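You operate a simulated robot arm through the tools that you are given. There is no shell and no other tool. Be economical: measure what you need, move in short steps, check, and stop when the job is done.

The job below is to be done with a simulated two-armed robot. You get a single attempt, and the scene is never put back.

Task
Open the vent, then jack the cover plate up to its yellow line.
Fine: the vent is the yellow pipe handle; one turn on each screw knob, going side to side so that the plate doesn't bind.

It is judged by the outcome, as a careful person would: the job done as asked, and still so three seconds after it is handed in. It fails if anything else is knocked over, pushed out of place, dropped, spilled or broken. Lids that push on must go on centred and level and be pressed home; caps that screw on are set level and turned clockwise until they are tight.

Robot
Two 7-joint arms with two-finger parallel grippers on one trunk, hanging from a carriage that runs on a rail from [1683, -7] to [-497, 2] (x, y) and turns from -353 to 335 degrees about z. Base frame: it is fixed where the carriage stands at the start and does not move with it; the origin is on the floor, on the carriage's upright axis, x ahead of it, y to its left, z up. Readings come in mm, degrees, newtons and seconds.
The left shoulder is at the start at [40, 161, 1188], the right one opposite. With the tool pointing down near the work surface each hand reaches from about 280 to 780 mm from the robot's upright axis, wherever it stands, measured 20 degrees to its own side. Places, roughly: black screw knob [900, 0, 900]; blue screw knob [800, 0, 900]; yellow pipe handle [600, 0, 900]. Payload 4.4 kg a hand.
The TCP of each hand is the grasp point between the finger pads, 23 mm short of the fingertips. In the tool frame z runs along the fingers and y along their closing line. Largest opening 94 mm; finger width 38, thickness 10; the body of the gripper, 54 by 96 mm, starts 39 mm behind the TCP.
Orientation is told as [roll, pitch, yaw] about the base's x, y, z axes, in that order, counted from this pose: with the fingers straight down and closing along the base's y, the tool's x points along the base's -x, its y along +y and its z along -z.

Tools
- The arms move only by the tool drive_tool. It takes "left_steps", "right_steps" or both (then of equal length, played together; a hand with none holds still); each is a list of rows, each a list of 6 numbers: the shift along the tool's x, y, z in mm, then the turn, a rotation vector about the tool's x, y, z in degrees. In form: [[tx, ty, tz, rx, ry, rz], ...]. A call has 1 to 12 rows; each row is the pose to reach, as a shift and turn from the pose commanded when the call began, along the tool's axes at that moment. "left_hand" and "right_hand" are, for a hand that has rows, the gripper command, from -1 (fully open) to 1 (shut), values between in proportion, set as the call begins (left out, the last holds). Each row takes 0.2 s and may step no farther than 50 mm and 8.6 degrees from the row before; otherwise, or with a gripper value out of range, the whole call is refused. Where a pose cannot be reached the arm comes as near as it can. A force on the tool above 40 N (or 10 N above the force at the start of the call, whichever is more), or a blocked arm, ends the call early, and 0.2 s more pass. The fingers move at their own pace (about 45 mm/s each) and stop on an object; they squeeze with about 43 N. The grip force told is the motor's: it shows also when the fingers shut on nothing. Time passes only in rows, and 0.2 s behind the last, so rows that repeat a pose let the fingers close. The reply holds the time, the measured pose of the TCP, the force on the tool along the base axes, the opening and the grip force, in the units named above and with some noise, with the torque about the TCP (base axes, N m) and any sound that the robot's microphone picked up.
- Cameras (640 x 400 px; columns grow to the right, rows downward): "scene" is now at [238.3, -1.7, 1480.1]; the picture's right is [-0.01, -1.00, 0.00], its down [-0.73, 0.01, -0.68] and it looks along [0.68, -0.01, -0.73] (base axes); focal length 269 px, centre (320, 200). "left" rides on the left gripper at [86, -16, -75] in its tool frame; the picture's right is [0.18, 0.98, 0.00], its down [-0.58, 0.11, -0.81] and it looks along [-0.79, 0.15, 0.59] (tool axes); focal length 243 px, centre (320, 200). "right" rides on the right gripper at [86, 16, -75] in its tool frame; the picture's right is [-0.18, 0.98, 0.00], its down [-0.58, -0.11, -0.81] and it looks along [-0.79, -0.15, 0.59] (tool axes); focal length 243 px, centre (320, 200). There is no depth. A picture from a camera that has moved, and an enlarged one, comes with that camera's place and axes in the base frame and with its lens.
- get_image(camera): a new picture of that camera. It takes no simulated time.
- move_column(by): slides the trunk up (or, below 0, down) by that many mm; the arms and the scene camera ride with it, the base frame stays. It gives what a move gives, with no picture.
- roll_base(legs): drives the robot by 1 to 6 legs, each [ahead, left, turn to the left] in mm, mm and degrees, along the robot's own axes; the way and the turn of a leg run together, so that a leg with both is an arc; at most 1500 mm and 180 degrees a leg. The arms and the cameras ride along, it lands a little off, and it stops where it bumps. It keeps to its track: a leg is cut to what the track allows. It gives what a move gives.
- pan_tilt(pan, tilt): turns the head with the scene camera to pan (to the left, within 86 degrees either way) and tilt (down, from -29 to 69), counted from straight ahead of the robot. It gives what a move gives.
- inspect(camera, box): a new picture of the part [left, top, right, bottom] of that camera's present view, enlarged. It takes no simulated time.
- finish_job(): hands the job in; it is judged then, once.

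Work in short steps. Places have to be worked out from the pictures, the camera data and where the tool is seen: move nearer, look again, correct. Check each grasp and each placing, and mend what went wrong. You have 120 turns and 92 pictures in all, those below and enlarged ones among them. Open the grippers and draw the arms clear of the work before you hand the job in, unless the task says otherwise; then end with one line.

The tools are called after ">>>" as a command line: name --argument value ..., lists and objects as JSON in quotes. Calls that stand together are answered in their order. drive_tool: Moves the arms, as the interface text tells. Its arguments: {"type":"object","properties":{"left_steps":{"type":"array"},"left_hand":{"type":"number"},"right_steps":{"type":"array"},"right_hand":{"type":"number"}},"required":[]} The other tools are called the same way: move_column (by) slides the trunk up or down; roll_base (legs) drives the base; pan_tilt (pan, tilt) turns the head that bears the scene camera; get_image (camera) takes a picture; inspect (camera, box) takes an enlarged picture of a part of a camera's view; finish_job () hands the job in.

At the start:

```text
t: 0.0
left_tcp_pos: [446.4, 178.9, 1161.2]
left_orientation: [0.0, 0.0, 0.0]
left_wrist_force: [0.2, -1.1, 0.0]
left_ft_torque: [0.0, -0.02, 0.02]
left_finger_gap: 94.1
left_grip_force: 0.1
right_tcp_pos: [507.7, -223.5, 1224.0]
right_orientation: [0.0, 0.0, 0.0]
right_wrist_force: [0.1, -0.7, -0.5]
right_ft_torque: [0.0, 0.0, -0.02]
right_finger_gap: 93.9
right_grip_force: 0.0
trunk travel left (down, up): [-325.0, 445.0]
robot x, y, heading: [3.0, 1.2, -0.2]
head pan, tilt: [-0.5, 46.8]
```

scene: 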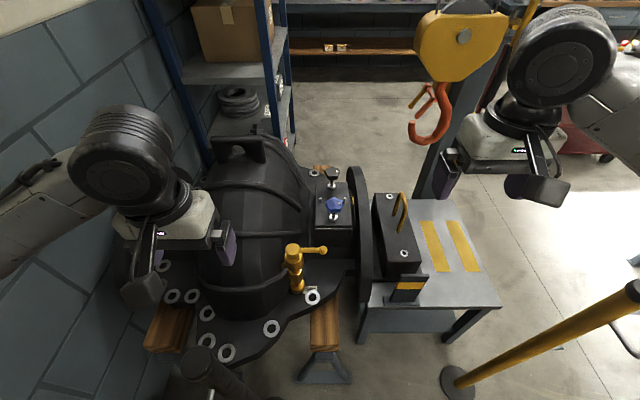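
right: 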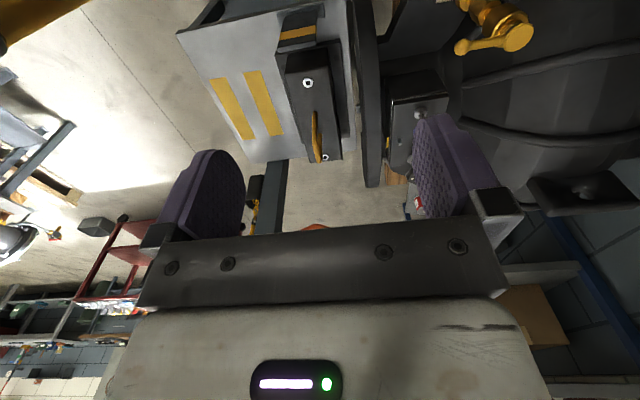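
left: 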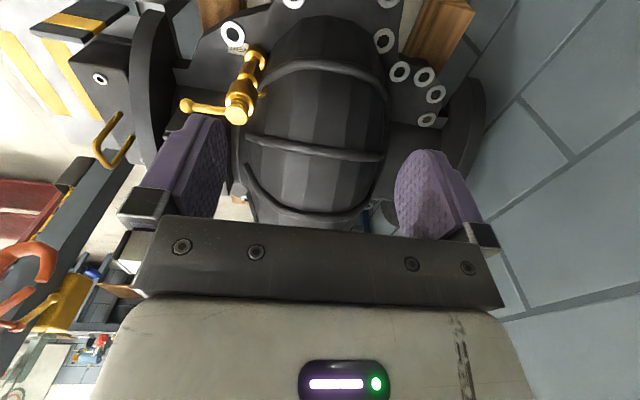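

I'll start with an enlarged look at the work: the yellow valve, the screw knobs and the cover plate.

>>> inspect --camera "scene" --box '[260, 150, 440, 310]'

>>> inspect --camera "scene" --box '[300, 155, 370, 235]'

```text
2.50 times, centred on (350, 230) of scene
camera zoom: at [238.3, -1.7, 1480.1], right [-0.01, -1.0, 0.0], down [-0.73, 0.01, -0.68], along [0.68, -0.01, -0.73], focal length 673 px, centre (245, 125)
```

zoom: 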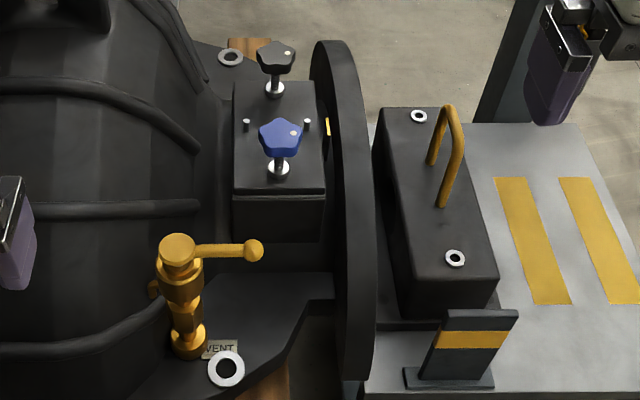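

```text
5.00 times, centred on (335, 195) of scene
camera zoom: at [238.3, -1.7, 1480.1], right [-0.01, -1.0, 0.0], down [-0.73, 0.01, -0.68], along [0.68, -0.01, -0.73], focal length 1346 px, centre (245, 225)
```

zoom: 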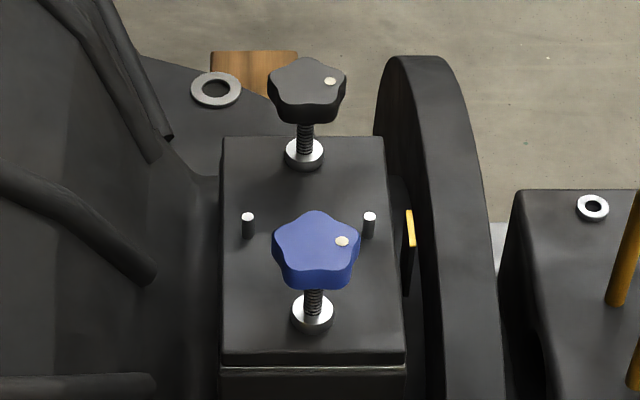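

The valve is near [641, 65, 853] with its lever pointing to -y (ball near [637, -18, 855]). I'll zoom the left wrist camera and scene camera on it to understand how it opens.

>>> inspect --camera "left" --box '[160, 10, 300, 140]'

>>> inspect --camera "scene" --box '[270, 225, 340, 305]'

```text
3.08 times, centred on (230, 75) of left
camera zoom: at [360.2, 160.6, 1234.5], right [-0.18, 0.98, 0.0], down [0.58, 0.11, 0.81], along [0.79, 0.15, -0.59], focal length 746 px, centre (597, 585)
```

zoom: 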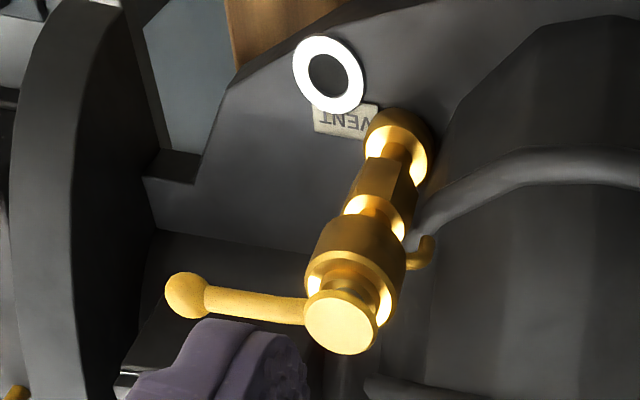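

```text
5.00 times, centred on (305, 265) of scene
camera zoom: at [238.3, -1.7, 1480.1], right [-0.01, -1.0, 0.0], down [-0.73, 0.01, -0.68], along [0.68, -0.01, -0.73], focal length 1346 px, centre (395, -125)
```

zoom: 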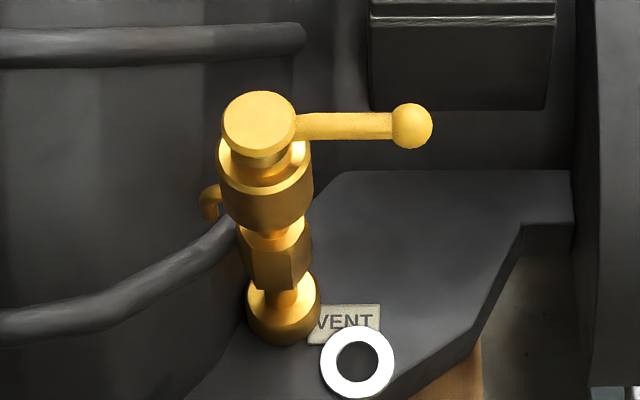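

The lever sits on a vertical spindle, so I'll push it with the left hand's shut fingers at yaw 0, counter-clockwise first (ball end moving away from the robot). I move the hand to beside the lever, still above it.

>>> drive_tool --left_hand 1 --left_steps '[[-19, -22, 28, 0, 0, 0], [-38, -44, 55, 0, 0, 0], [-58, -65, 83, 0, 0, 0], [-77, -87, 110, 0, 0, 0], [-96, -109, 138, 0, 0, 0], [-115, -130, 166, 0, 0, 0], [-135, -152, 193, 0, 0, 0], [-149, -174, 221, 0, 0, 0], [-149, -174, 221, 0, 0, 0]]'

>>> get_image --camera "left"

>>> get_image --camera "scene"

```text
t: 2.0
left_tcp_pos: [597.0, 5.4, 939.0]
left_orientation: [0.0, 0.0, 0.0]
left_wrist_force: [0.4, 0.2, -0.2]
left_ft_torque: [-0.01, -0.01, 0.0]
left_finger_gap: 0.2
left_grip_force: 42.5
right_tcp_pos: [507.4, -223.0, 1225.1]
right_orientation: [0.0, 0.0, -0.1]
right_wrist_force: [0.9, -0.2, 0.1]
right_ft_torque: [0.02, 0.0, 0.0]
right_finger_gap: 93.9
right_grip_force: 0.2
trunk travel left (down, up): [-325.0, 445.0]
robot x, y, heading: [-1.0, 1.1, -0.0]
head pan, tilt: [-0.5, 46.8]
```

```text
84 pictures are left
camera left: at [509.7, -12.8, 1012.5], right [-0.18, 0.98, 0.0], down [0.58, 0.11, 0.81], along [0.79, 0.15, -0.59], focal length 243 px, centre (320, 200)
```

left: 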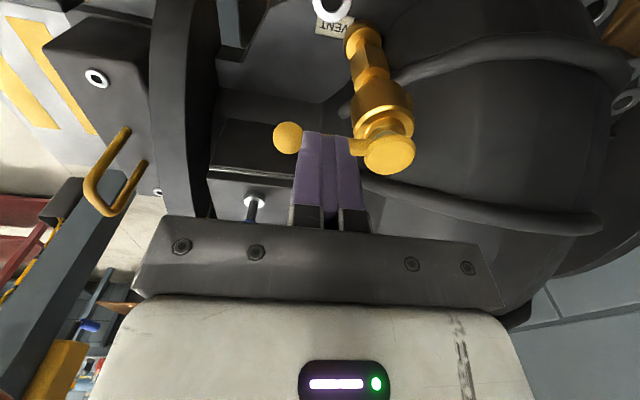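

```text
83 pictures are left
camera scene: at [238.4, -1.3, 1480.2], right [-0.01, -1.0, 0.0], down [-0.73, 0.01, -0.68], along [0.68, -0.01, -0.73], focal length 269 px, centre (320, 200)
```

scene: 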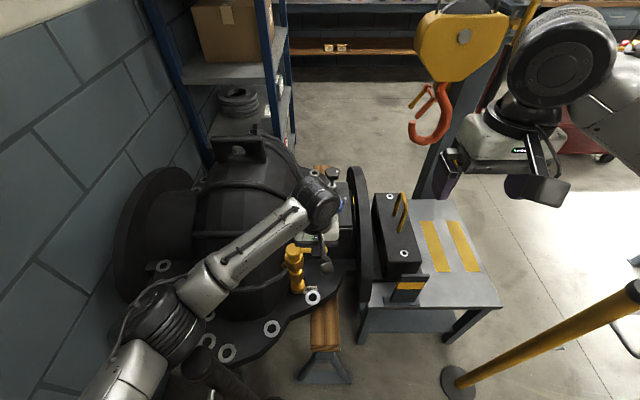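

The two views now put the cap at about [629, 63, 875] and the ball at [629, -16, 868]. I'll lower the shut fingers just on the robot side of the lever and push it counter-clockwise by about 24° to feel for a stop.

>>> drive_tool --left_steps '[[12, 0, 20, 0, 0, 0], [14, 0, 40, 0, 0, 0], [14, 0, 61, 0, 0, 0], [2, 0, 61, 0, 0, 0], [-12, 0, 61, 0, 0, 0], [-20, -2.6, 61, 0, 0, -8], [-29, -3.6, 61, 0, 0, -16], [-37, -3.5, 61, 0, 0, -24]]'

>>> get_image --camera "left"

```text
t: 3.2
left_tcp_pos: [605.9, 28.7, 881.1]
left_orientation: [0.9, 0.6, 0.3]
left_wrist_force: [-38.7, -3.1, 4.4]
left_ft_torque: [-0.61, 0.4, -0.05]
left_finger_gap: 0.0
left_grip_force: 42.0
right_tcp_pos: [511.3, -209.9, 1223.7]
right_orientation: [0.7, -0.2, 0.2]
right_wrist_force: [0.2, 0.1, 0.2]
right_ft_torque: [-0.06, -0.02, 0.02]
right_finger_gap: 94.1
right_grip_force: 0.1
trunk travel left (down, up): [-325.0, 445.0]
robot x, y, heading: [-0.1, -2.3, 0.3]
head pan, tilt: [-0.5, 46.8]
stopped in row 5 (left hand): the force on the tool passed its limit at 60 N (the readings are from after the stop); the commanded pose is now the measured one
```

```text
82 pictures are left
camera left: at [520.4, 9.4, 955.2], right [-0.19, 0.98, 0.02], down [0.59, 0.1, 0.8], along [0.79, 0.16, -0.6], focal length 243 px, centre (320, 200)
```

left: 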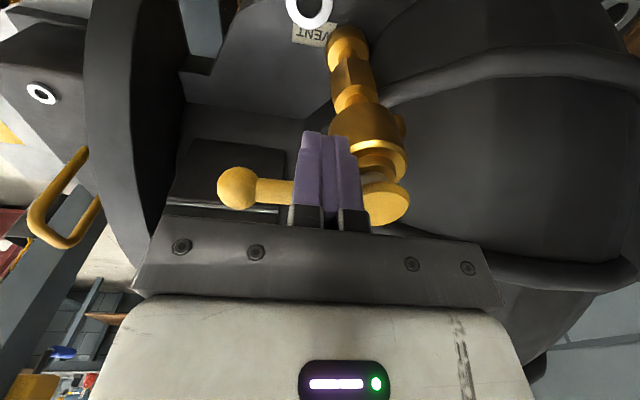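

The lever did not move under about 40–60 N, so this side is likely its stop (closed); the hand slid toward the hub. I'll back off, rise, and let the robot settle before trying the other way.

>>> drive_tool --left_steps '[[15, 0, 0, 0, 0, 0], [20, -10, -20, 0, 0, 0], [20, -20, -50, 0, 0, 0], [20, -24, -60, 0, 0, 0], [20, -24, -60, 0, 0, 0], [20, -24, -60, 0, 0, 0]]'

>>> inspect --camera "left" --box '[220, 0, 460, 220]'

```text
t: 4.8
left_tcp_pos: [597.5, 25.4, 941.3]
left_orientation: [2.0, 0.0, 1.8]
left_wrist_force: [-0.3, -0.7, -0.8]
left_ft_torque: [0.03, -0.04, -0.02]
left_finger_gap: 0.0
left_grip_force: 42.6
right_tcp_pos: [516.3, -202.8, 1223.4]
right_orientation: [0.9, -0.3, 0.4]
right_wrist_force: [0.2, 0.5, 0.4]
right_ft_torque: [-0.06, 0.02, 0.06]
right_finger_gap: 94.0
right_grip_force: 0.0
trunk travel left (down, up): [-325.0, 445.0]
robot x, y, heading: [1.7, -0.5, 0.2]
head pan, tilt: [-0.5, 46.8]
stopped in row 6 (left hand): the arm was blocked; the commanded pose is now the measured one
```

```text
1.82 times, centred on (340, 110) of left
camera zoom: at [511.5, 2.6, 1014.1], right [-0.21, 0.98, 0.03], down [0.58, 0.1, 0.81], along [0.79, 0.19, -0.59], focal length 441 px, centre (284, 364)
```

zoom: 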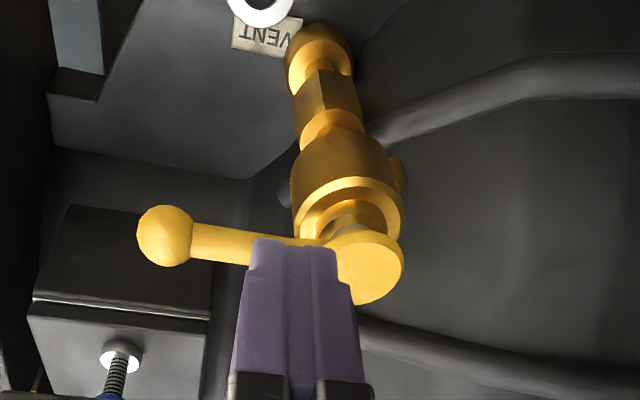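

The arm reports being blocked and both hands are shifted to +y, so some part of the left arm or trunk may be touching something. I look at the whole scene.

>>> get_image --camera "scene"

>>> get_image --camera "right"

```text
80 pictures are left
camera scene: at [243.2, 12.4, 1481.7], right [0.0, -1.0, -0.02], down [-0.73, 0.01, -0.69], along [0.69, 0.01, -0.73], focal length 269 px, centre (320, 200)
```

scene: 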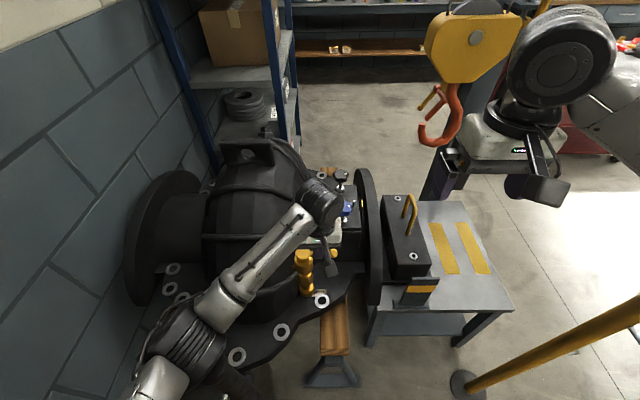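

```text
79 pictures are left
camera right: at [429.4, -189.5, 1299.5], right [0.18, 0.98, 0.02], down [0.58, -0.12, 0.81], along [0.8, -0.13, -0.59], focal length 243 px, centre (320, 200)
```

right: 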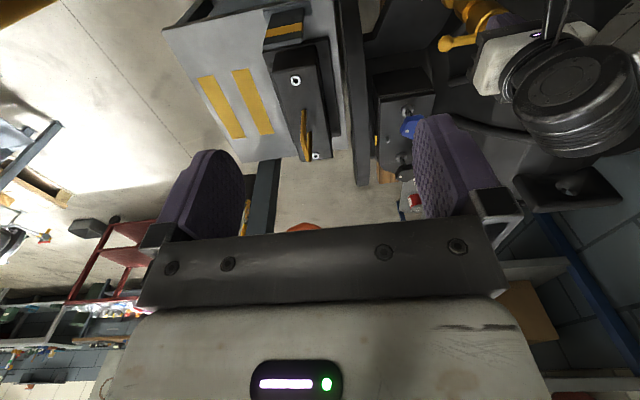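

The left elbow hangs low, right by the vessel's foot plate, and is probably pressing on it. Raising the trunk lifts the whole arm clear and gives a higher elbow afterwards.

>>> move_column --by 250

>>> get_image --camera "scene"

```text
t: 7.4
left_tcp_pos: [586.1, -4.9, 1185.7]
left_orientation: [0.6, 0.6, 1.0]
left_wrist_force: [-0.4, 0.6, 0.2]
left_ft_torque: [0.02, 0.0, 0.0]
left_finger_gap: 0.0
left_grip_force: 42.3
right_tcp_pos: [508.8, -223.2, 1476.0]
right_orientation: [0.0, 0.0, 0.2]
right_wrist_force: [0.2, 0.2, -0.4]
right_ft_torque: [0.0, -0.01, -0.01]
right_finger_gap: 93.8
right_grip_force: 0.0
trunk travel left (down, up): [-575.0, 195.0]
robot x, y, heading: [3.3, 0.3, -0.1]
head pan, tilt: [-0.5, 46.8]
```

```text
78 pictures are left
camera scene: at [238.6, -0.9, 1730.1], right [-0.01, -1.0, 0.0], down [-0.73, 0.0, -0.68], along [0.68, 0.0, -0.73], focal length 269 px, centre (320, 200)
```

scene: 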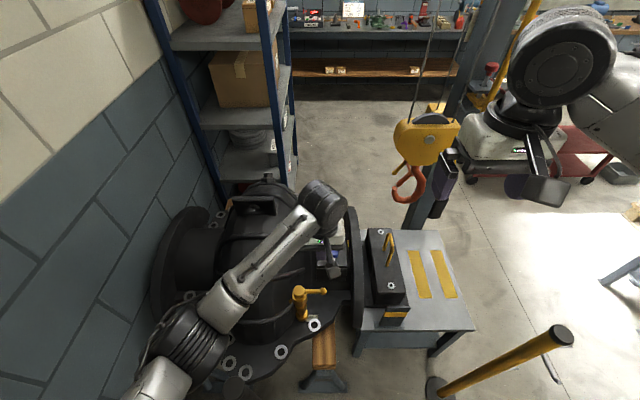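

Free again and nothing has visibly shifted. With the shoulder higher, I lower the left hand back to just above the lever (z≈940) and check the elbow.

>>> drive_tool --left_steps '[[0, 2, 40, 0, 0, 0], [0, 4, 80, 0.3, -0.3, 0.5], [0, 6, 120, 0.6, -0.6, 1], [0, 8, 160, 0.6, -0.6, 1], [0, 10, 200, 0.6, -0.6, 1], [0, 10, 246, 0.6, -0.6, 1], [0, 10, 246, 0.6, -0.6, 1]]'

>>> get_image --camera "scene"

```text
t: 9.0
left_tcp_pos: [583.4, 6.3, 939.6]
left_orientation: [0.1, 0.0, 0.0]
left_wrist_force: [-0.4, -0.6, 0.6]
left_ft_torque: [-0.01, 0.01, 0.01]
left_finger_gap: 0.3
left_grip_force: 42.3
right_tcp_pos: [508.8, -222.2, 1476.1]
right_orientation: [-0.1, -0.1, 0.3]
right_wrist_force: [-0.2, -0.3, 0.2]
right_ft_torque: [-0.03, 0.0, -0.03]
right_finger_gap: 93.9
right_grip_force: 0.0
trunk travel left (down, up): [-575.0, 195.0]
robot x, y, heading: [1.4, -2.0, 0.2]
head pan, tilt: [-0.5, 46.8]
```

```text
77 pictures are left
camera scene: at [238.7, -0.9, 1730.1], right [-0.01, -1.0, 0.0], down [-0.73, 0.0, -0.68], along [0.68, 0.0, -0.73], focal length 269 px, centre (320, 200)
```

scene: 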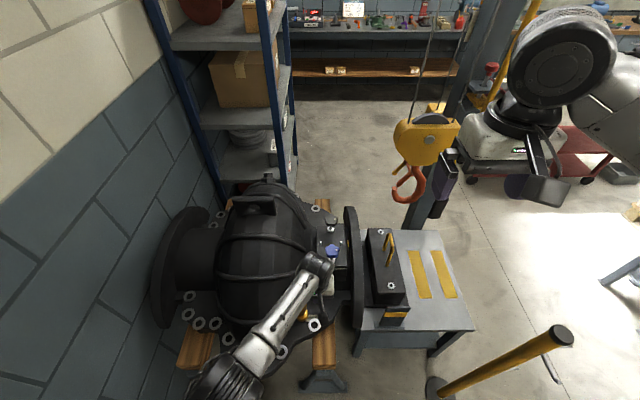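

No sway this time and the pose was reached exactly. I descend on the robot side of the lever and push it away again (counter-clockwise), gently.

>>> drive_tool --left_steps '[[0, 0, 25, 0, 0, 0], [0, 0, 61, 0, 0, 0], [-14, -1, 61, 0, 0, 0], [-20, -1, 61, 0, 0, 0], [-26, -1, 61, 0, 0, 0], [-34, -3.5, 61, 0, 0, -8], [-43, -4.5, 61, 0, 0, -16], [-51, -4.5, 61, 0, 0, -24]]'

>>> get_image --camera "left"

```text
t: 10.8
left_tcp_pos: [588.1, 16.4, 897.2]
left_orientation: [0.1, -0.2, 24.3]
left_wrist_force: [-0.3, -0.3, 0.3]
left_ft_torque: [0.05, -0.02, -0.01]
left_finger_gap: 0.0
left_grip_force: 42.2
left hand out of reach, approached as far as the arm can: row 2, 3, 4, 5, 6, 7, 8
right_tcp_pos: [508.8, -222.8, 1475.5]
right_orientation: [-0.1, 0.1, 0.3]
right_wrist_force: [0.5, -0.5, -0.7]
right_ft_torque: [-0.04, 0.02, 0.0]
right_finger_gap: 93.7
right_grip_force: 0.1
trunk travel left (down, up): [-575.0, 195.0]
robot x, y, heading: [-0.6, -2.2, 0.2]
head pan, tilt: [-0.5, 46.8]
```

```text
76 pictures are left
camera left: at [515.9, -34.8, 971.2], right [-0.57, 0.82, 0.0], down [0.49, 0.34, 0.81], along [0.66, 0.46, -0.59], focal length 243 px, centre (320, 200)
```

left: 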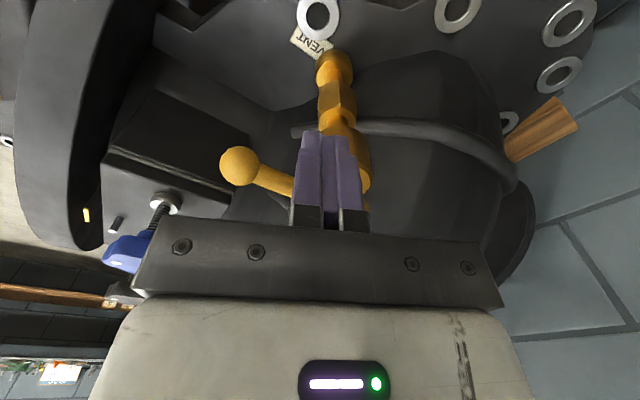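

With the trunk this high the reach runs out. I'll lift the hand well clear, square it up, then drive the robot about 130 mm forward.

>>> drive_tool --left_steps '[[10, 0, -40, 0, 0, 8], [20, 0, -80, 0, 0, 16], [30, 0, -120, 0, 0, 24], [40, 0, -160, 0, 0, 24.3], [60, 0, -180, 0, 0, 24.3], [80, 0, -180, 0, 0, 24.3], [80, 0, -180, 0, 0, 24.3]]'

>>> roll_base --legs '[[130, 0, 0]]'

>>> get_image --camera "scene"

```text
t: 12.4
left_tcp_pos: [630.1, -51.7, 1032.3]
left_orientation: [0.0, 0.0, -0.3]
left_wrist_force: [0.5, -0.4, 0.5]
left_ft_torque: [0.0, 0.0, 0.01]
left_finger_gap: 0.1
left_grip_force: 42.2
left hand out of reach, approached as far as the arm can: row 1, 2, 3, 4, 5, 6, 7
right_tcp_pos: [508.8, -222.9, 1475.3]
right_orientation: [0.0, -0.1, 0.2]
right_wrist_force: [-0.7, -0.1, -0.1]
right_ft_torque: [0.01, 0.02, -0.04]
right_finger_gap: 94.0
right_grip_force: 0.1
trunk travel left (down, up): [-575.0, 195.0]
robot x, y, heading: [-1.8, 0.4, 0.1]
head pan, tilt: [-0.5, 46.8]
```

```text
t: 13.6
left_tcp_pos: [761.8, -52.5, 1033.4]
left_orientation: [0.1, -0.1, -0.3]
left_wrist_force: [0.9, -0.2, 0.1]
left_ft_torque: [0.0, 0.02, -0.06]
left_finger_gap: 0.0
left_grip_force: 42.5
right_tcp_pos: [637.6, -223.6, 1474.9]
right_orientation: [0.0, 0.0, 0.1]
right_wrist_force: [-0.5, 0.0, 1.0]
right_ft_torque: [-0.01, 0.02, 0.0]
right_finger_gap: 94.1
right_grip_force: 0.1
trunk travel left (down, up): [-575.0, 195.0]
robot x, y, heading: [128.3, -1.9, 0.2]
head pan, tilt: [-0.5, 46.8]
```

```text
75 pictures are left
camera scene: at [367.6, -1.5, 1730.3], right [-0.01, -1.0, 0.0], down [-0.73, 0.0, -0.68], along [0.68, 0.0, -0.73], focal length 269 px, centre (320, 200)
```

scene: 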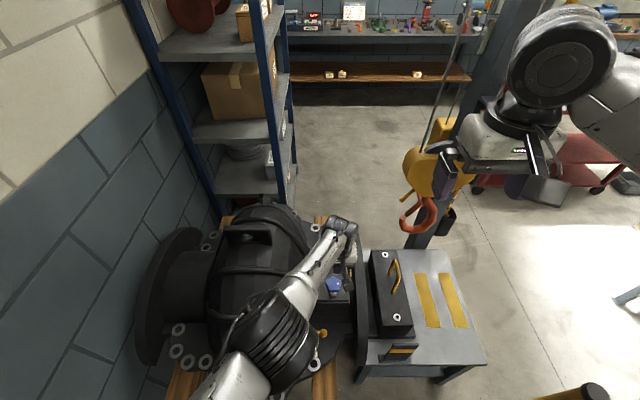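

Now well within reach; the hand sits above the blue knob. I use the left wrist camera here to study the knobs and the yellow line.

>>> get_image --camera "left"

>>> drive_tool --left_steps '[[20, 0, 0, 0, 0, 0], [40, 0, 0, 0, 0, 0], [80, 0, 0, 0, 0, 0], [120, 0, 0, 0, 0, 0], [120, 0, 0, 0, 0, 0]]'

>>> get_image --camera "left"

```text
74 pictures are left
camera left: at [674.5, -69.0, 1107.1], right [-0.18, 0.98, 0.0], down [0.58, 0.1, 0.81], along [0.79, 0.14, -0.59], focal length 243 px, centre (320, 200)
```

left: 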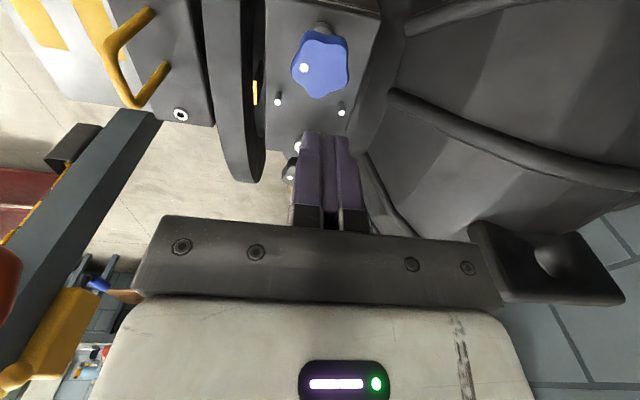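

```text
t: 14.8
left_tcp_pos: [641.0, -48.4, 1031.4]
left_orientation: [0.3, 0.0, -0.1]
left_wrist_force: [-0.4, 0.7, -1.1]
left_ft_torque: [-0.06, 0.0, 0.01]
left_finger_gap: 0.0
left_grip_force: 43.0
left hand out of reach, approached as far as the arm can: row 1, 2
right_tcp_pos: [637.4, -221.1, 1473.6]
right_orientation: [0.1, 0.0, 0.2]
right_wrist_force: [1.0, 0.5, -0.3]
right_ft_torque: [-0.04, 0.01, -0.01]
right_finger_gap: 94.0
right_grip_force: 0.0
trunk travel left (down, up): [-575.0, 195.0]
robot x, y, heading: [132.7, 0.2, 0.2]
head pan, tilt: [-0.5, 46.8]
```

```text
73 pictures are left
camera left: at [554.3, -65.4, 1105.7], right [-0.18, 0.98, 0.01], down [0.58, 0.1, 0.81], along [0.79, 0.15, -0.59], focal length 243 px, centre (320, 200)
```

left: 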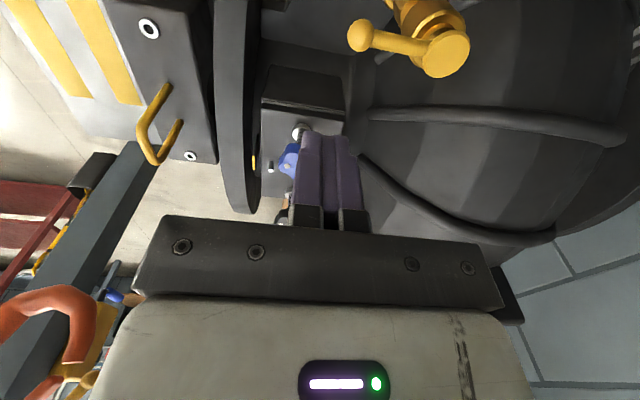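

The blue knob triangulates to about [770, -51, 892], black to about [912, -53, 892]. Now to the robot side of the valve lever, just above it.

>>> drive_tool --left_steps '[[20, 20, 20, 0, 0, 0], [40, 40, 45, 0, 0, 0], [56, 54, 70, 0, 0, 0], [56, 54, 91, 0, 0, 0], [56, 54, 120, 0, 0, 0], [56, 54, 151, 0, 0, 0], [56, 54, 151, 0, 0, 0]]'

>>> get_image --camera "scene"

>>> get_image --camera "left"

```text
t: 16.4
left_tcp_pos: [586.0, 3.2, 880.1]
left_orientation: [0.1, 0.1, -0.5]
left_wrist_force: [0.7, 0.3, -1.1]
left_ft_torque: [-0.01, 0.0, -0.01]
left_finger_gap: 0.0
left_grip_force: 42.2
right_tcp_pos: [638.3, -223.3, 1476.2]
right_orientation: [0.0, 0.0, 0.2]
right_wrist_force: [0.4, -0.3, -0.2]
right_ft_torque: [0.03, 0.01, -0.01]
right_finger_gap: 93.9
right_grip_force: 0.0
trunk travel left (down, up): [-575.0, 195.0]
robot x, y, heading: [128.3, 3.6, 0.5]
head pan, tilt: [-0.5, 46.8]
```

```text
72 pictures are left
camera scene: at [367.4, -1.5, 1730.2], right [-0.01, -1.0, 0.0], down [-0.73, 0.0, -0.68], along [0.68, 0.0, -0.73], focal length 269 px, centre (320, 200)
```

scene: 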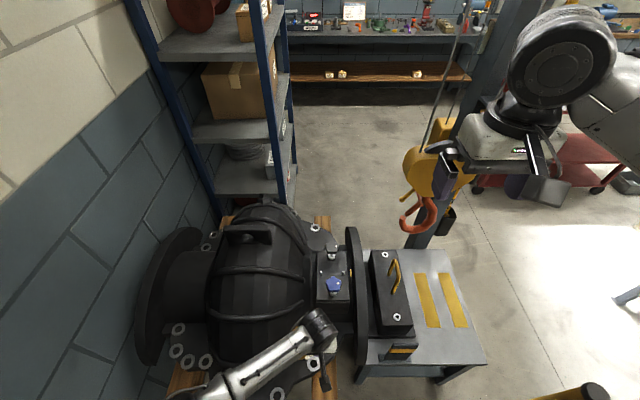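

```text
71 pictures are left
camera left: at [498.7, -13.7, 955.3], right [-0.18, 0.98, 0.0], down [0.58, 0.1, 0.81], along [0.79, 0.14, -0.59], focal length 243 px, centre (320, 200)
```

left: 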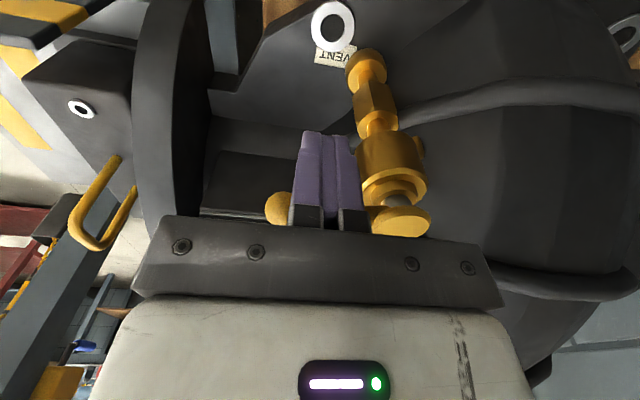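

In place beside the lever with no contact. Push counter-clockwise.

>>> drive_tool --left_steps '[[-10, 0, 0, 0, 0, 0], [-16, 0, 0, 0, 0, 0], [-22, 0, 0, 0, 0, 0], [-30, -1, 0, 0, 0, -8], [-39, -2, 0, 0, 0, -16], [-48, -2, 0, 0, 0, -24]]'

>>> get_image --camera "left"

```text
t: 17.6
left_tcp_pos: [606.4, -1.5, 877.1]
left_orientation: [0.2, 1.2, 11.4]
left_wrist_force: [-28.7, 3.5, 15.8]
left_ft_torque: [0.06, 0.01, 0.03]
left_finger_gap: 0.0
left_grip_force: 42.3
right_tcp_pos: [634.7, -222.2, 1472.8]
right_orientation: [-0.1, 0.2, 0.2]
right_wrist_force: [0.0, 0.1, 0.1]
right_ft_torque: [-0.02, 0.02, -0.01]
right_finger_gap: 93.9
right_grip_force: 0.0
trunk travel left (down, up): [-575.0, 195.0]
robot x, y, heading: [126.2, -2.9, 0.1]
head pan, tilt: [-0.5, 46.8]
stopped in row 5 (left hand): the force on the tool passed its limit at 56 N (the readings are from after the stop); the commanded pose is now the measured one
```

```text
70 pictures are left
camera left: at [526.4, -35.5, 954.0], right [-0.37, 0.93, 0.01], down [0.57, 0.22, 0.79], along [0.74, 0.3, -0.61], focal length 243 px, centre (320, 200)
```

left: 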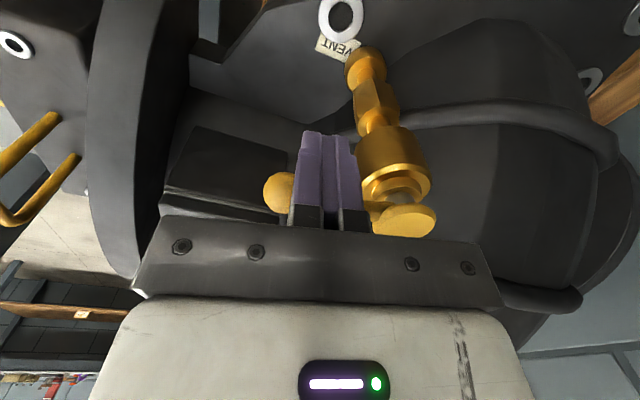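

Held firmly with over 3 N·m: that side is the closed stop. I back off, lift over, and will push from the far side (clockwise, toward the robot).

>>> drive_tool --left_steps '[[15, 0, 0, 0, 0, 3], [20, 0, -30, 0, -1.2, 8], [15, 0, -70, 0, -1.2, 11.4], [0, 0, -80, 0, -1.2, 11.4], [0, 0, -80, 0, -1.2, 11.4]]'

```text
t: 18.8
left_tcp_pos: [615.1, -1.8, 960.7]
left_orientation: [-0.1, -0.6, 0.0]
left_wrist_force: [0.0, 0.3, -0.2]
left_ft_torque: [0.02, 0.01, -0.01]
left_finger_gap: 0.0
left_grip_force: 42.4
right_tcp_pos: [635.7, -223.5, 1474.4]
right_orientation: [-0.1, 0.1, 0.2]
right_wrist_force: [-0.3, 0.0, -0.7]
right_ft_torque: [-0.02, -0.03, -0.01]
right_finger_gap: 93.9
right_grip_force: 0.0
trunk travel left (down, up): [-575.0, 195.0]
robot x, y, heading: [127.9, 1.2, 0.1]
head pan, tilt: [-0.5, 46.8]
```

>>> drive_tool --left_steps '[[-30, 3, 0, 0, 0.6, 0], [-57, 5, 0, 0, 0.6, 0], [-57, 5, 40, 0, 0.6, 0], [-57, 5, 81, 0, 0.6, 0], [-45, 5, 81, 0, 0.6, 0], [-38, 5, 81, 0, 0.6, 0], [-34, 5, 81, 0, 0.6, 0], [-25, 3, 81, 0, 0.6, 4], [-17, 2, 81, 0, 0.6, 8], [-8, 2, 81, 0, 0.6, 12]]'

>>> get_image --camera "left"

```text
t: 21.0
left_tcp_pos: [623.2, 1.1, 880.0]
left_orientation: [0.1, 0.0, -11.9]
left_wrist_force: [0.4, -0.2, -0.5]
left_ft_torque: [0.01, -0.01, 0.04]
left_finger_gap: 0.0
left_grip_force: 42.3
right_tcp_pos: [635.1, -222.8, 1475.4]
right_orientation: [0.0, 0.0, 0.2]
right_wrist_force: [0.1, -0.4, 0.2]
right_ft_torque: [0.0, -0.01, -0.01]
right_finger_gap: 93.8
right_grip_force: 0.2
trunk travel left (down, up): [-575.0, 195.0]
robot x, y, heading: [126.2, -1.0, 0.2]
head pan, tilt: [-0.5, 46.8]
```

```text
69 pictures are left
camera left: at [535.5, 1.9, 953.7], right [0.02, 1.0, 0.0], down [0.59, -0.02, 0.81], along [0.81, -0.02, -0.59], focal length 243 px, centre (320, 200)
```

left: 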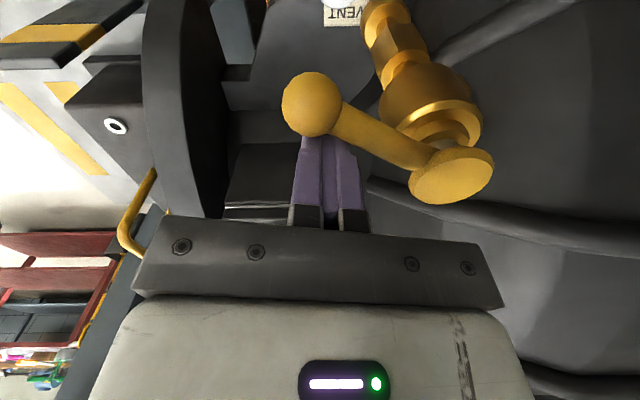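

The lever turns freely this way (~24° so far). I keep sweeping it round the arc to its open stop.

>>> drive_tool --left_steps '[[7.8, -1.7, 0, 0, 0, 5], [16.7, -1, 0, 0, 0, 10], [27.4, 1.6, 0, 0, 0, 15], [37.6, 6.1, 0, 0, 0, 20], [46.8, 12.3, 0, 0, 0, 25], [54.8, 19.9, 0, 0, 0, 29], [61.3, 28.9, 0, 0, 0, 33]]'

>>> get_image --camera "left"

>>> get_image --camera "scene"

```text
t: 22.6
left_tcp_pos: [570.0, 41.5, 879.7]
left_orientation: [0.0, 0.2, -45.1]
left_wrist_force: [0.4, 0.0, -0.3]
left_ft_torque: [0.02, -0.02, 0.01]
left_finger_gap: 0.0
left_grip_force: 42.5
right_tcp_pos: [636.7, -222.8, 1475.4]
right_orientation: [0.0, 0.0, 0.2]
right_wrist_force: [-0.1, -0.2, -0.4]
right_ft_torque: [-0.01, 0.01, -0.03]
right_finger_gap: 94.2
right_grip_force: 0.0
trunk travel left (down, up): [-575.0, 195.0]
robot x, y, heading: [126.8, 1.5, 0.4]
head pan, tilt: [-0.5, 46.8]
```

```text
68 pictures are left
camera left: at [498.1, 90.0, 954.2], right [0.57, 0.82, 0.0], down [0.49, -0.34, 0.81], along [0.66, -0.46, -0.59], focal length 243 px, centre (320, 200)
```

left: 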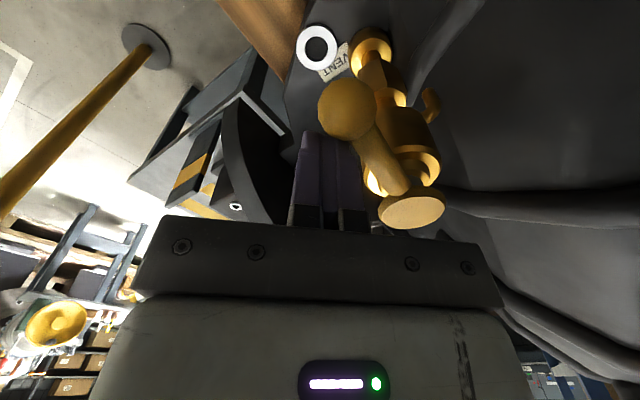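

```text
67 pictures are left
camera scene: at [366.7, -1.7, 1730.2], right [-0.01, -1.0, 0.0], down [-0.73, 0.0, -0.68], along [0.68, 0.0, -0.73], focal length 269 px, centre (320, 200)
```

scene: 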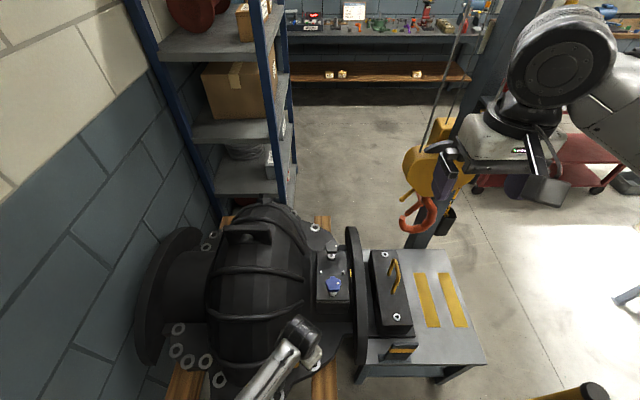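

The lever now points toward the robot (~90°), still without resistance. I nudge on in small steps to find the stop.

>>> drive_tool --left_steps '[[2.1, 2.1, 0, 0, 0, 0], [4.2, 4.2, 0, 0, 0, 0], [6.4, 6.4, 0, 0, 0, 0], [8.5, 8.5, 0, 0, 0, 0], [10.6, 10.6, 0, 0, 0, 0]]'

>>> get_image --camera "left"

```text
t: 23.9
left_tcp_pos: [569.8, 43.9, 881.2]
left_orientation: [-0.6, -0.8, -45.4]
left_wrist_force: [2.3, -20.1, -8.1]
left_ft_torque: [-0.42, -0.07, 0.03]
left_finger_gap: 0.0
left_grip_force: 42.8
right_tcp_pos: [638.4, -226.4, 1475.7]
right_orientation: [-0.3, 0.0, 0.0]
right_wrist_force: [-0.1, 0.0, 0.2]
right_ft_torque: [0.02, 0.03, -0.01]
right_finger_gap: 94.1
right_grip_force: 0.1
trunk travel left (down, up): [-575.0, 195.0]
robot x, y, heading: [130.1, 0.5, -0.2]
head pan, tilt: [-0.5, 46.8]
stopped in row 5 (left hand): the force on the tool passed its limit at 40 N (the readings are from after the stop); the commanded pose is now the measured one
```

```text
66 pictures are left
camera left: at [497.6, 93.3, 954.7], right [0.57, 0.82, -0.01], down [0.48, -0.32, 0.81], along [0.66, -0.47, -0.58], focal length 243 px, centre (320, 200)
```

left: 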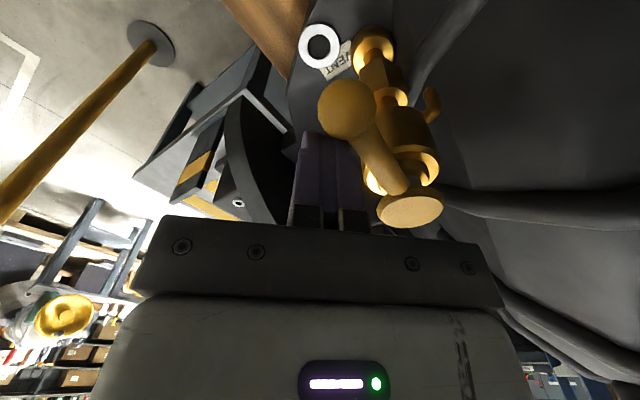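

It hit the stop at 90°: the vent is open. I back off from the lever, rise and square the hand.

>>> drive_tool --left_steps '[[-8, -8, 0, 0, 0, 0], [-16, -16, -20, 0, 0, 0], [-16, -16, -60, 0, 0, -8], [-16, -16, -100, 0, 0, -16], [-16, -16, -140, 0, 0, -24], [-16, -16, -170, 0, 0, -32], [-16, -16, -170, 0, 0, -40], [-16, -16, -170, 0, 0, -45], [-16, -16, -170, 0, 0, -45]]'

>>> get_image --camera "scene"

```text
t: 25.9
left_tcp_pos: [570.8, 31.2, 1051.7]
left_orientation: [-0.4, -0.2, -0.1]
left_wrist_force: [-0.1, -0.6, 0.7]
left_ft_torque: [-0.04, -0.01, 0.0]
left_finger_gap: 0.0
left_grip_force: 42.8
right_tcp_pos: [636.0, -222.9, 1474.7]
right_orientation: [0.0, 0.0, 0.1]
right_wrist_force: [0.8, -0.3, 0.7]
right_ft_torque: [0.02, -0.01, 0.01]
right_finger_gap: 94.1
right_grip_force: 0.1
trunk travel left (down, up): [-575.0, 195.0]
robot x, y, heading: [128.5, -1.9, -0.0]
head pan, tilt: [-0.5, 46.8]
```

```text
65 pictures are left
camera scene: at [366.6, -1.7, 1730.1], right [-0.01, -1.0, 0.0], down [-0.73, 0.01, -0.68], along [0.68, -0.01, -0.73], focal length 269 px, centre (320, 200)
```

scene: 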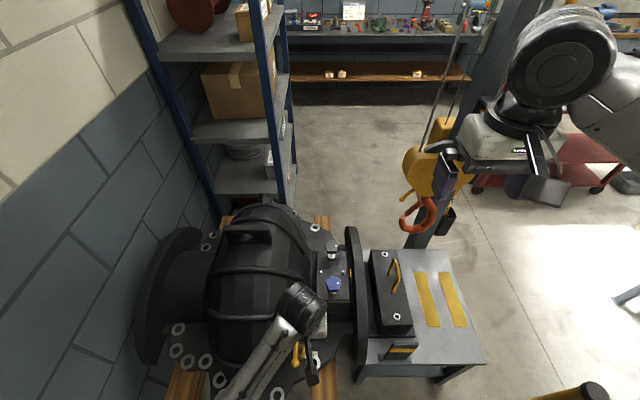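

Vent done. For the knobs I'll drive on ~290 mm; first tuck the right hand back (keeping clear of the crane hook) and raise the left hand to y≈-50.

>>> drive_tool --left_steps '[[0, -20, -20, 0, 0, 0], [0, -40, -40, 0, 0, 0], [0, -60, -60, 0, 0, 0], [0, -80, -90, 0, 0, 0], [0, -80, -90, 0, 0, 0], [0, -80, -90, 0, 0, 0]]' --right_steps '[[40, 0, 0, 0, 0, 0], [80, 0, 0, 0, 0, 0], [120, 0, 0, 0, 0, 0], [160, 0, 0, 0, 0, 0], [200, 0, 0, 0, 0, 0], [200, 0, 0, 0, 0, 0]]'

>>> roll_base --legs '[[290, 0, 0]]'

>>> get_image --camera "scene"

>>> get_image --camera "left"

```text
t: 27.3
left_tcp_pos: [569.2, -49.3, 1141.0]
left_orientation: [-0.4, 0.0, -0.2]
left_wrist_force: [-0.6, -0.2, 0.3]
left_ft_torque: [0.01, 0.0, 0.03]
left_finger_gap: 0.3
left_grip_force: 42.3
right_tcp_pos: [436.2, -223.6, 1475.3]
right_orientation: [-0.1, 0.0, 0.1]
right_wrist_force: [0.3, -0.2, 0.3]
right_ft_torque: [-0.01, 0.0, 0.0]
right_finger_gap: 94.1
right_grip_force: 0.0
trunk travel left (down, up): [-575.0, 195.0]
robot x, y, heading: [130.6, -0.6, 0.1]
head pan, tilt: [-0.5, 46.8]
```

```text
t: 29.3
left_tcp_pos: [859.6, -51.0, 1140.7]
left_orientation: [-0.4, -0.1, -0.2]
left_wrist_force: [0.0, 0.0, -0.2]
left_ft_torque: [0.03, 0.03, -0.01]
left_finger_gap: 0.0
left_grip_force: 42.7
right_tcp_pos: [725.5, -223.7, 1475.2]
right_orientation: [0.0, 0.0, 0.1]
right_wrist_force: [0.2, -0.3, 0.2]
right_ft_torque: [0.06, 0.01, 0.0]
right_finger_gap: 94.0
right_grip_force: 0.0
trunk travel left (down, up): [-575.0, 195.0]
robot x, y, heading: [416.6, -4.3, 0.2]
head pan, tilt: [-0.5, 46.8]
```

```text
64 pictures are left
camera scene: at [655.5, -2.9, 1730.2], right [-0.01, -1.0, 0.0], down [-0.73, 0.01, -0.68], along [0.68, -0.01, -0.73], focal length 269 px, centre (320, 200)
```

scene: 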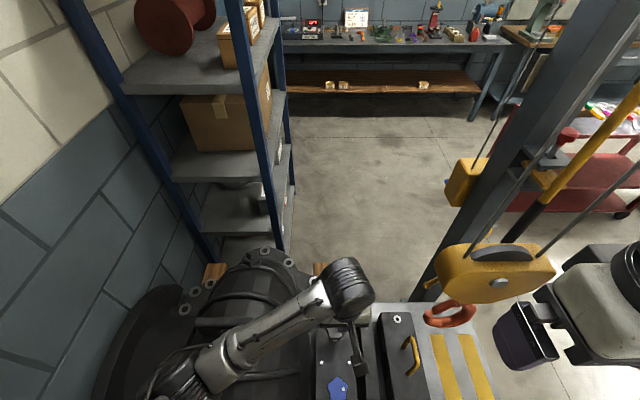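

```text
63 pictures are left
camera left: at [772.7, -66.7, 1215.6], right [-0.18, 0.98, -0.01], down [0.58, 0.11, 0.81], along [0.79, 0.14, -0.59], focal length 243 px, centre (320, 200)
```

left: 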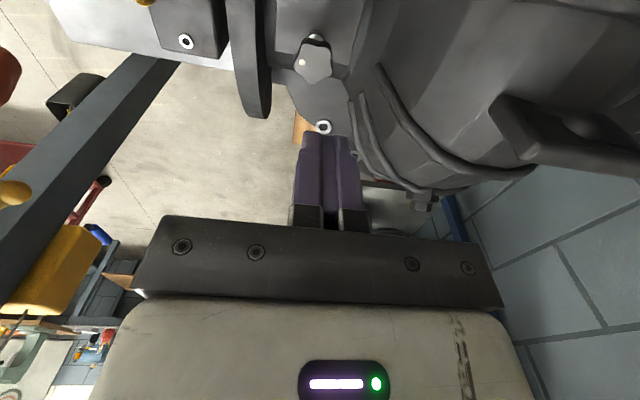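

Black knob confirmed at about [913, -50, 892]. Now I bring the opened left hand above the blue knob for a close look at knob, plate and the yellow mark.

>>> drive_tool --left_hand -1 --left_steps '[[25, 0, 35, -0.4, 0, 0], [50, 0, 70, -0.4, 0, 0], [75, 0, 110, -0.4, 0, 0], [90, 0, 150, -0.4, 0, 0], [90, 0, 160, -0.4, 0, 0], [90, 0, 160, -0.4, 0, 0]]'

>>> get_image --camera "left"

>>> get_image --camera "scene"

```text
t: 30.7
left_tcp_pos: [767.9, -49.9, 981.8]
left_orientation: [0.0, 0.1, -0.2]
left_wrist_force: [-0.6, 0.1, 0.1]
left_ft_torque: [-0.01, 0.03, -0.01]
left_finger_gap: 94.2
left_grip_force: 0.1
right_tcp_pos: [724.4, -225.1, 1473.0]
right_orientation: [0.0, 0.0, 0.1]
right_wrist_force: [0.4, 0.4, 0.9]
right_ft_torque: [-0.01, 0.01, 0.01]
right_finger_gap: 94.0
right_grip_force: 0.0
trunk travel left (down, up): [-575.0, 195.0]
robot x, y, heading: [415.9, -2.9, 0.1]
head pan, tilt: [-0.5, 46.8]
```

```text
62 pictures are left
camera left: at [682.8, -67.6, 1055.2], right [-0.18, 0.98, 0.0], down [0.58, 0.11, 0.81], along [0.79, 0.15, -0.59], focal length 243 px, centre (320, 200)
```

left: 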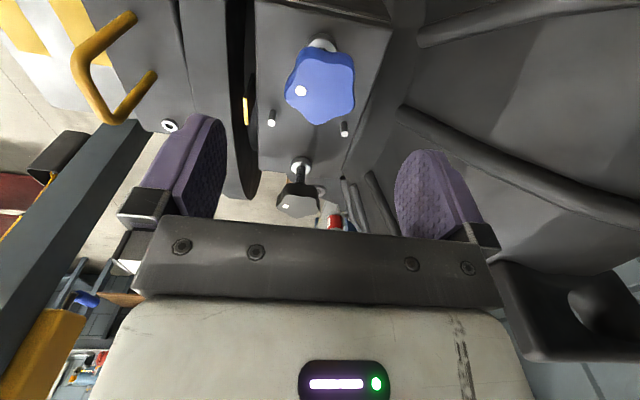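

```text
61 pictures are left
camera scene: at [655.3, -2.9, 1730.1], right [-0.01, -1.0, 0.0], down [-0.73, 0.01, -0.68], along [0.68, -0.01, -0.73], focal length 269 px, centre (320, 200)
```

scene: 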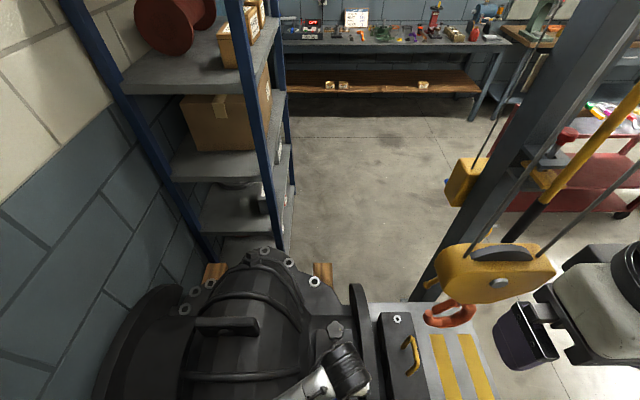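

>>> inspect --camera "left" --box '[220, 20, 380, 220]'

```text
2.00 times, centred on (300, 120) of left
camera zoom: at [682.8, -67.6, 1055.2], right [-0.18, 0.98, 0.0], down [0.58, 0.11, 0.81], along [0.79, 0.15, -0.59], focal length 485 px, centre (360, 360)
```

zoom: 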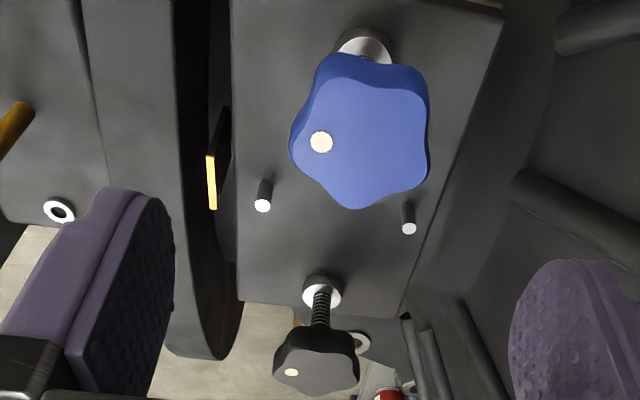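

The knob geometry is clear: blue star knob ~52 mm across at [769, -51], top z≈893, with its dot lobe at about -63°. I'll rotate the hand to yaw +135° (which lines the pads up with lobe/valley) to have a 180° clockwise stroke available, staying high first.

>>> drive_tool --left_hand -0.6 --left_steps '[[0, 0, 0, 0, 0, -8.5], [0, 0, 0, 0, 0, -17], [0, 0, 0, 0, 0, -25.5], [0, 0, 0, 0, 0, -34], [0, 0, 0, 0, 0, -42.5], [0, 0, 0, 0, 0, -51], [0, 0, 0, 0, 0, -59.5], [0, 0, 0, 0, 0, -68], [0, 0, 0, 0, 0, -76.5], [0, 0, 0, 0, 0, -85], [0, 0, 0, 0, 0, -93.5], [0, 0, 0, 0, 0, -102]]'

>>> get_image --camera "left"

```text
t: 32.6
left_tcp_pos: [776.0, 35.1, 942.8]
left_orientation: [2.8, -10.1, 69.3]
left_wrist_force: [0.0, -0.6, 0.8]
left_ft_torque: [0.0, 0.04, -0.03]
left_finger_gap: 75.1
left_grip_force: 0.0
right_tcp_pos: [726.1, -223.4, 1474.8]
right_orientation: [0.0, 0.0, 0.1]
right_wrist_force: [0.7, 0.0, 0.6]
right_ft_torque: [0.01, 0.03, 0.03]
right_finger_gap: 94.1
right_grip_force: 0.0
trunk travel left (down, up): [-575.0, 195.0]
robot x, y, heading: [414.3, -1.6, 0.1]
head pan, tilt: [-0.5, 46.8]
stopped in row 9 (left hand): the arm was blocked; the commanded pose is now the measured one
```

```text
59 pictures are left
camera left: at [760.3, -64.6, 999.2], right [-0.99, 0.17, 0.01], down [0.09, 0.43, 0.9], along [0.15, 0.89, -0.44], focal length 243 px, centre (320, 200)
```

left: 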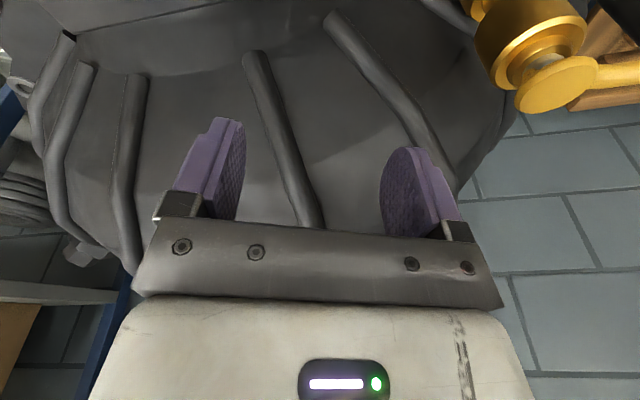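

The arm got blocked near yaw 70° and strayed over the vessel side. I look before doing anything.

>>> pan_tilt --pan 10 --tilt 65

>>> get_image --camera "scene"

>>> get_image --camera "right"

```text
t: 33.4
left_tcp_pos: [776.3, 36.8, 943.9]
left_orientation: [2.8, -10.0, 69.4]
left_wrist_force: [0.7, 0.5, 0.1]
left_ft_torque: [0.01, 0.04, 0.0]
left_finger_gap: 75.0
left_grip_force: 0.1
right_tcp_pos: [726.5, -224.5, 1476.2]
right_orientation: [0.0, 0.0, 0.1]
right_wrist_force: [-0.5, 0.3, 0.2]
right_ft_torque: [-0.02, 0.0, -0.03]
right_finger_gap: 94.0
right_grip_force: 0.0
trunk travel left (down, up): [-575.0, 195.0]
robot x, y, heading: [416.6, -0.7, 0.0]
head pan, tilt: [10.0, 65.0]
```

```text
58 pictures are left
camera scene: at [635.3, 8.4, 1707.7], right [0.18, -0.98, 0.0], down [-0.89, -0.16, -0.42], along [0.42, 0.07, -0.91], focal length 269 px, centre (320, 200)
```

scene: 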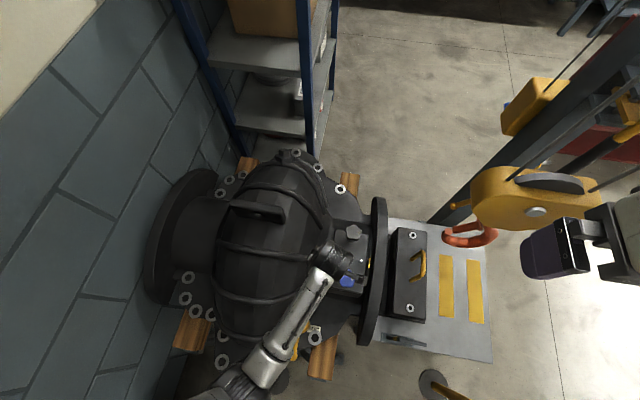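

```text
57 pictures are left
camera right: at [639.5, -208.7, 1550.0], right [0.18, 0.98, 0.0], down [0.58, -0.11, 0.81], along [0.79, -0.15, -0.59], focal length 243 px, centre (320, 200)
```

right: 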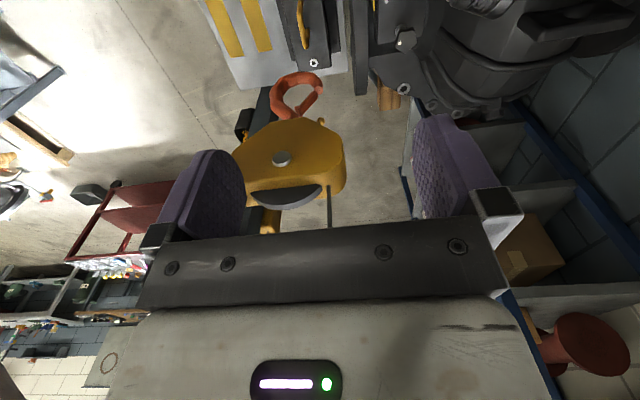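

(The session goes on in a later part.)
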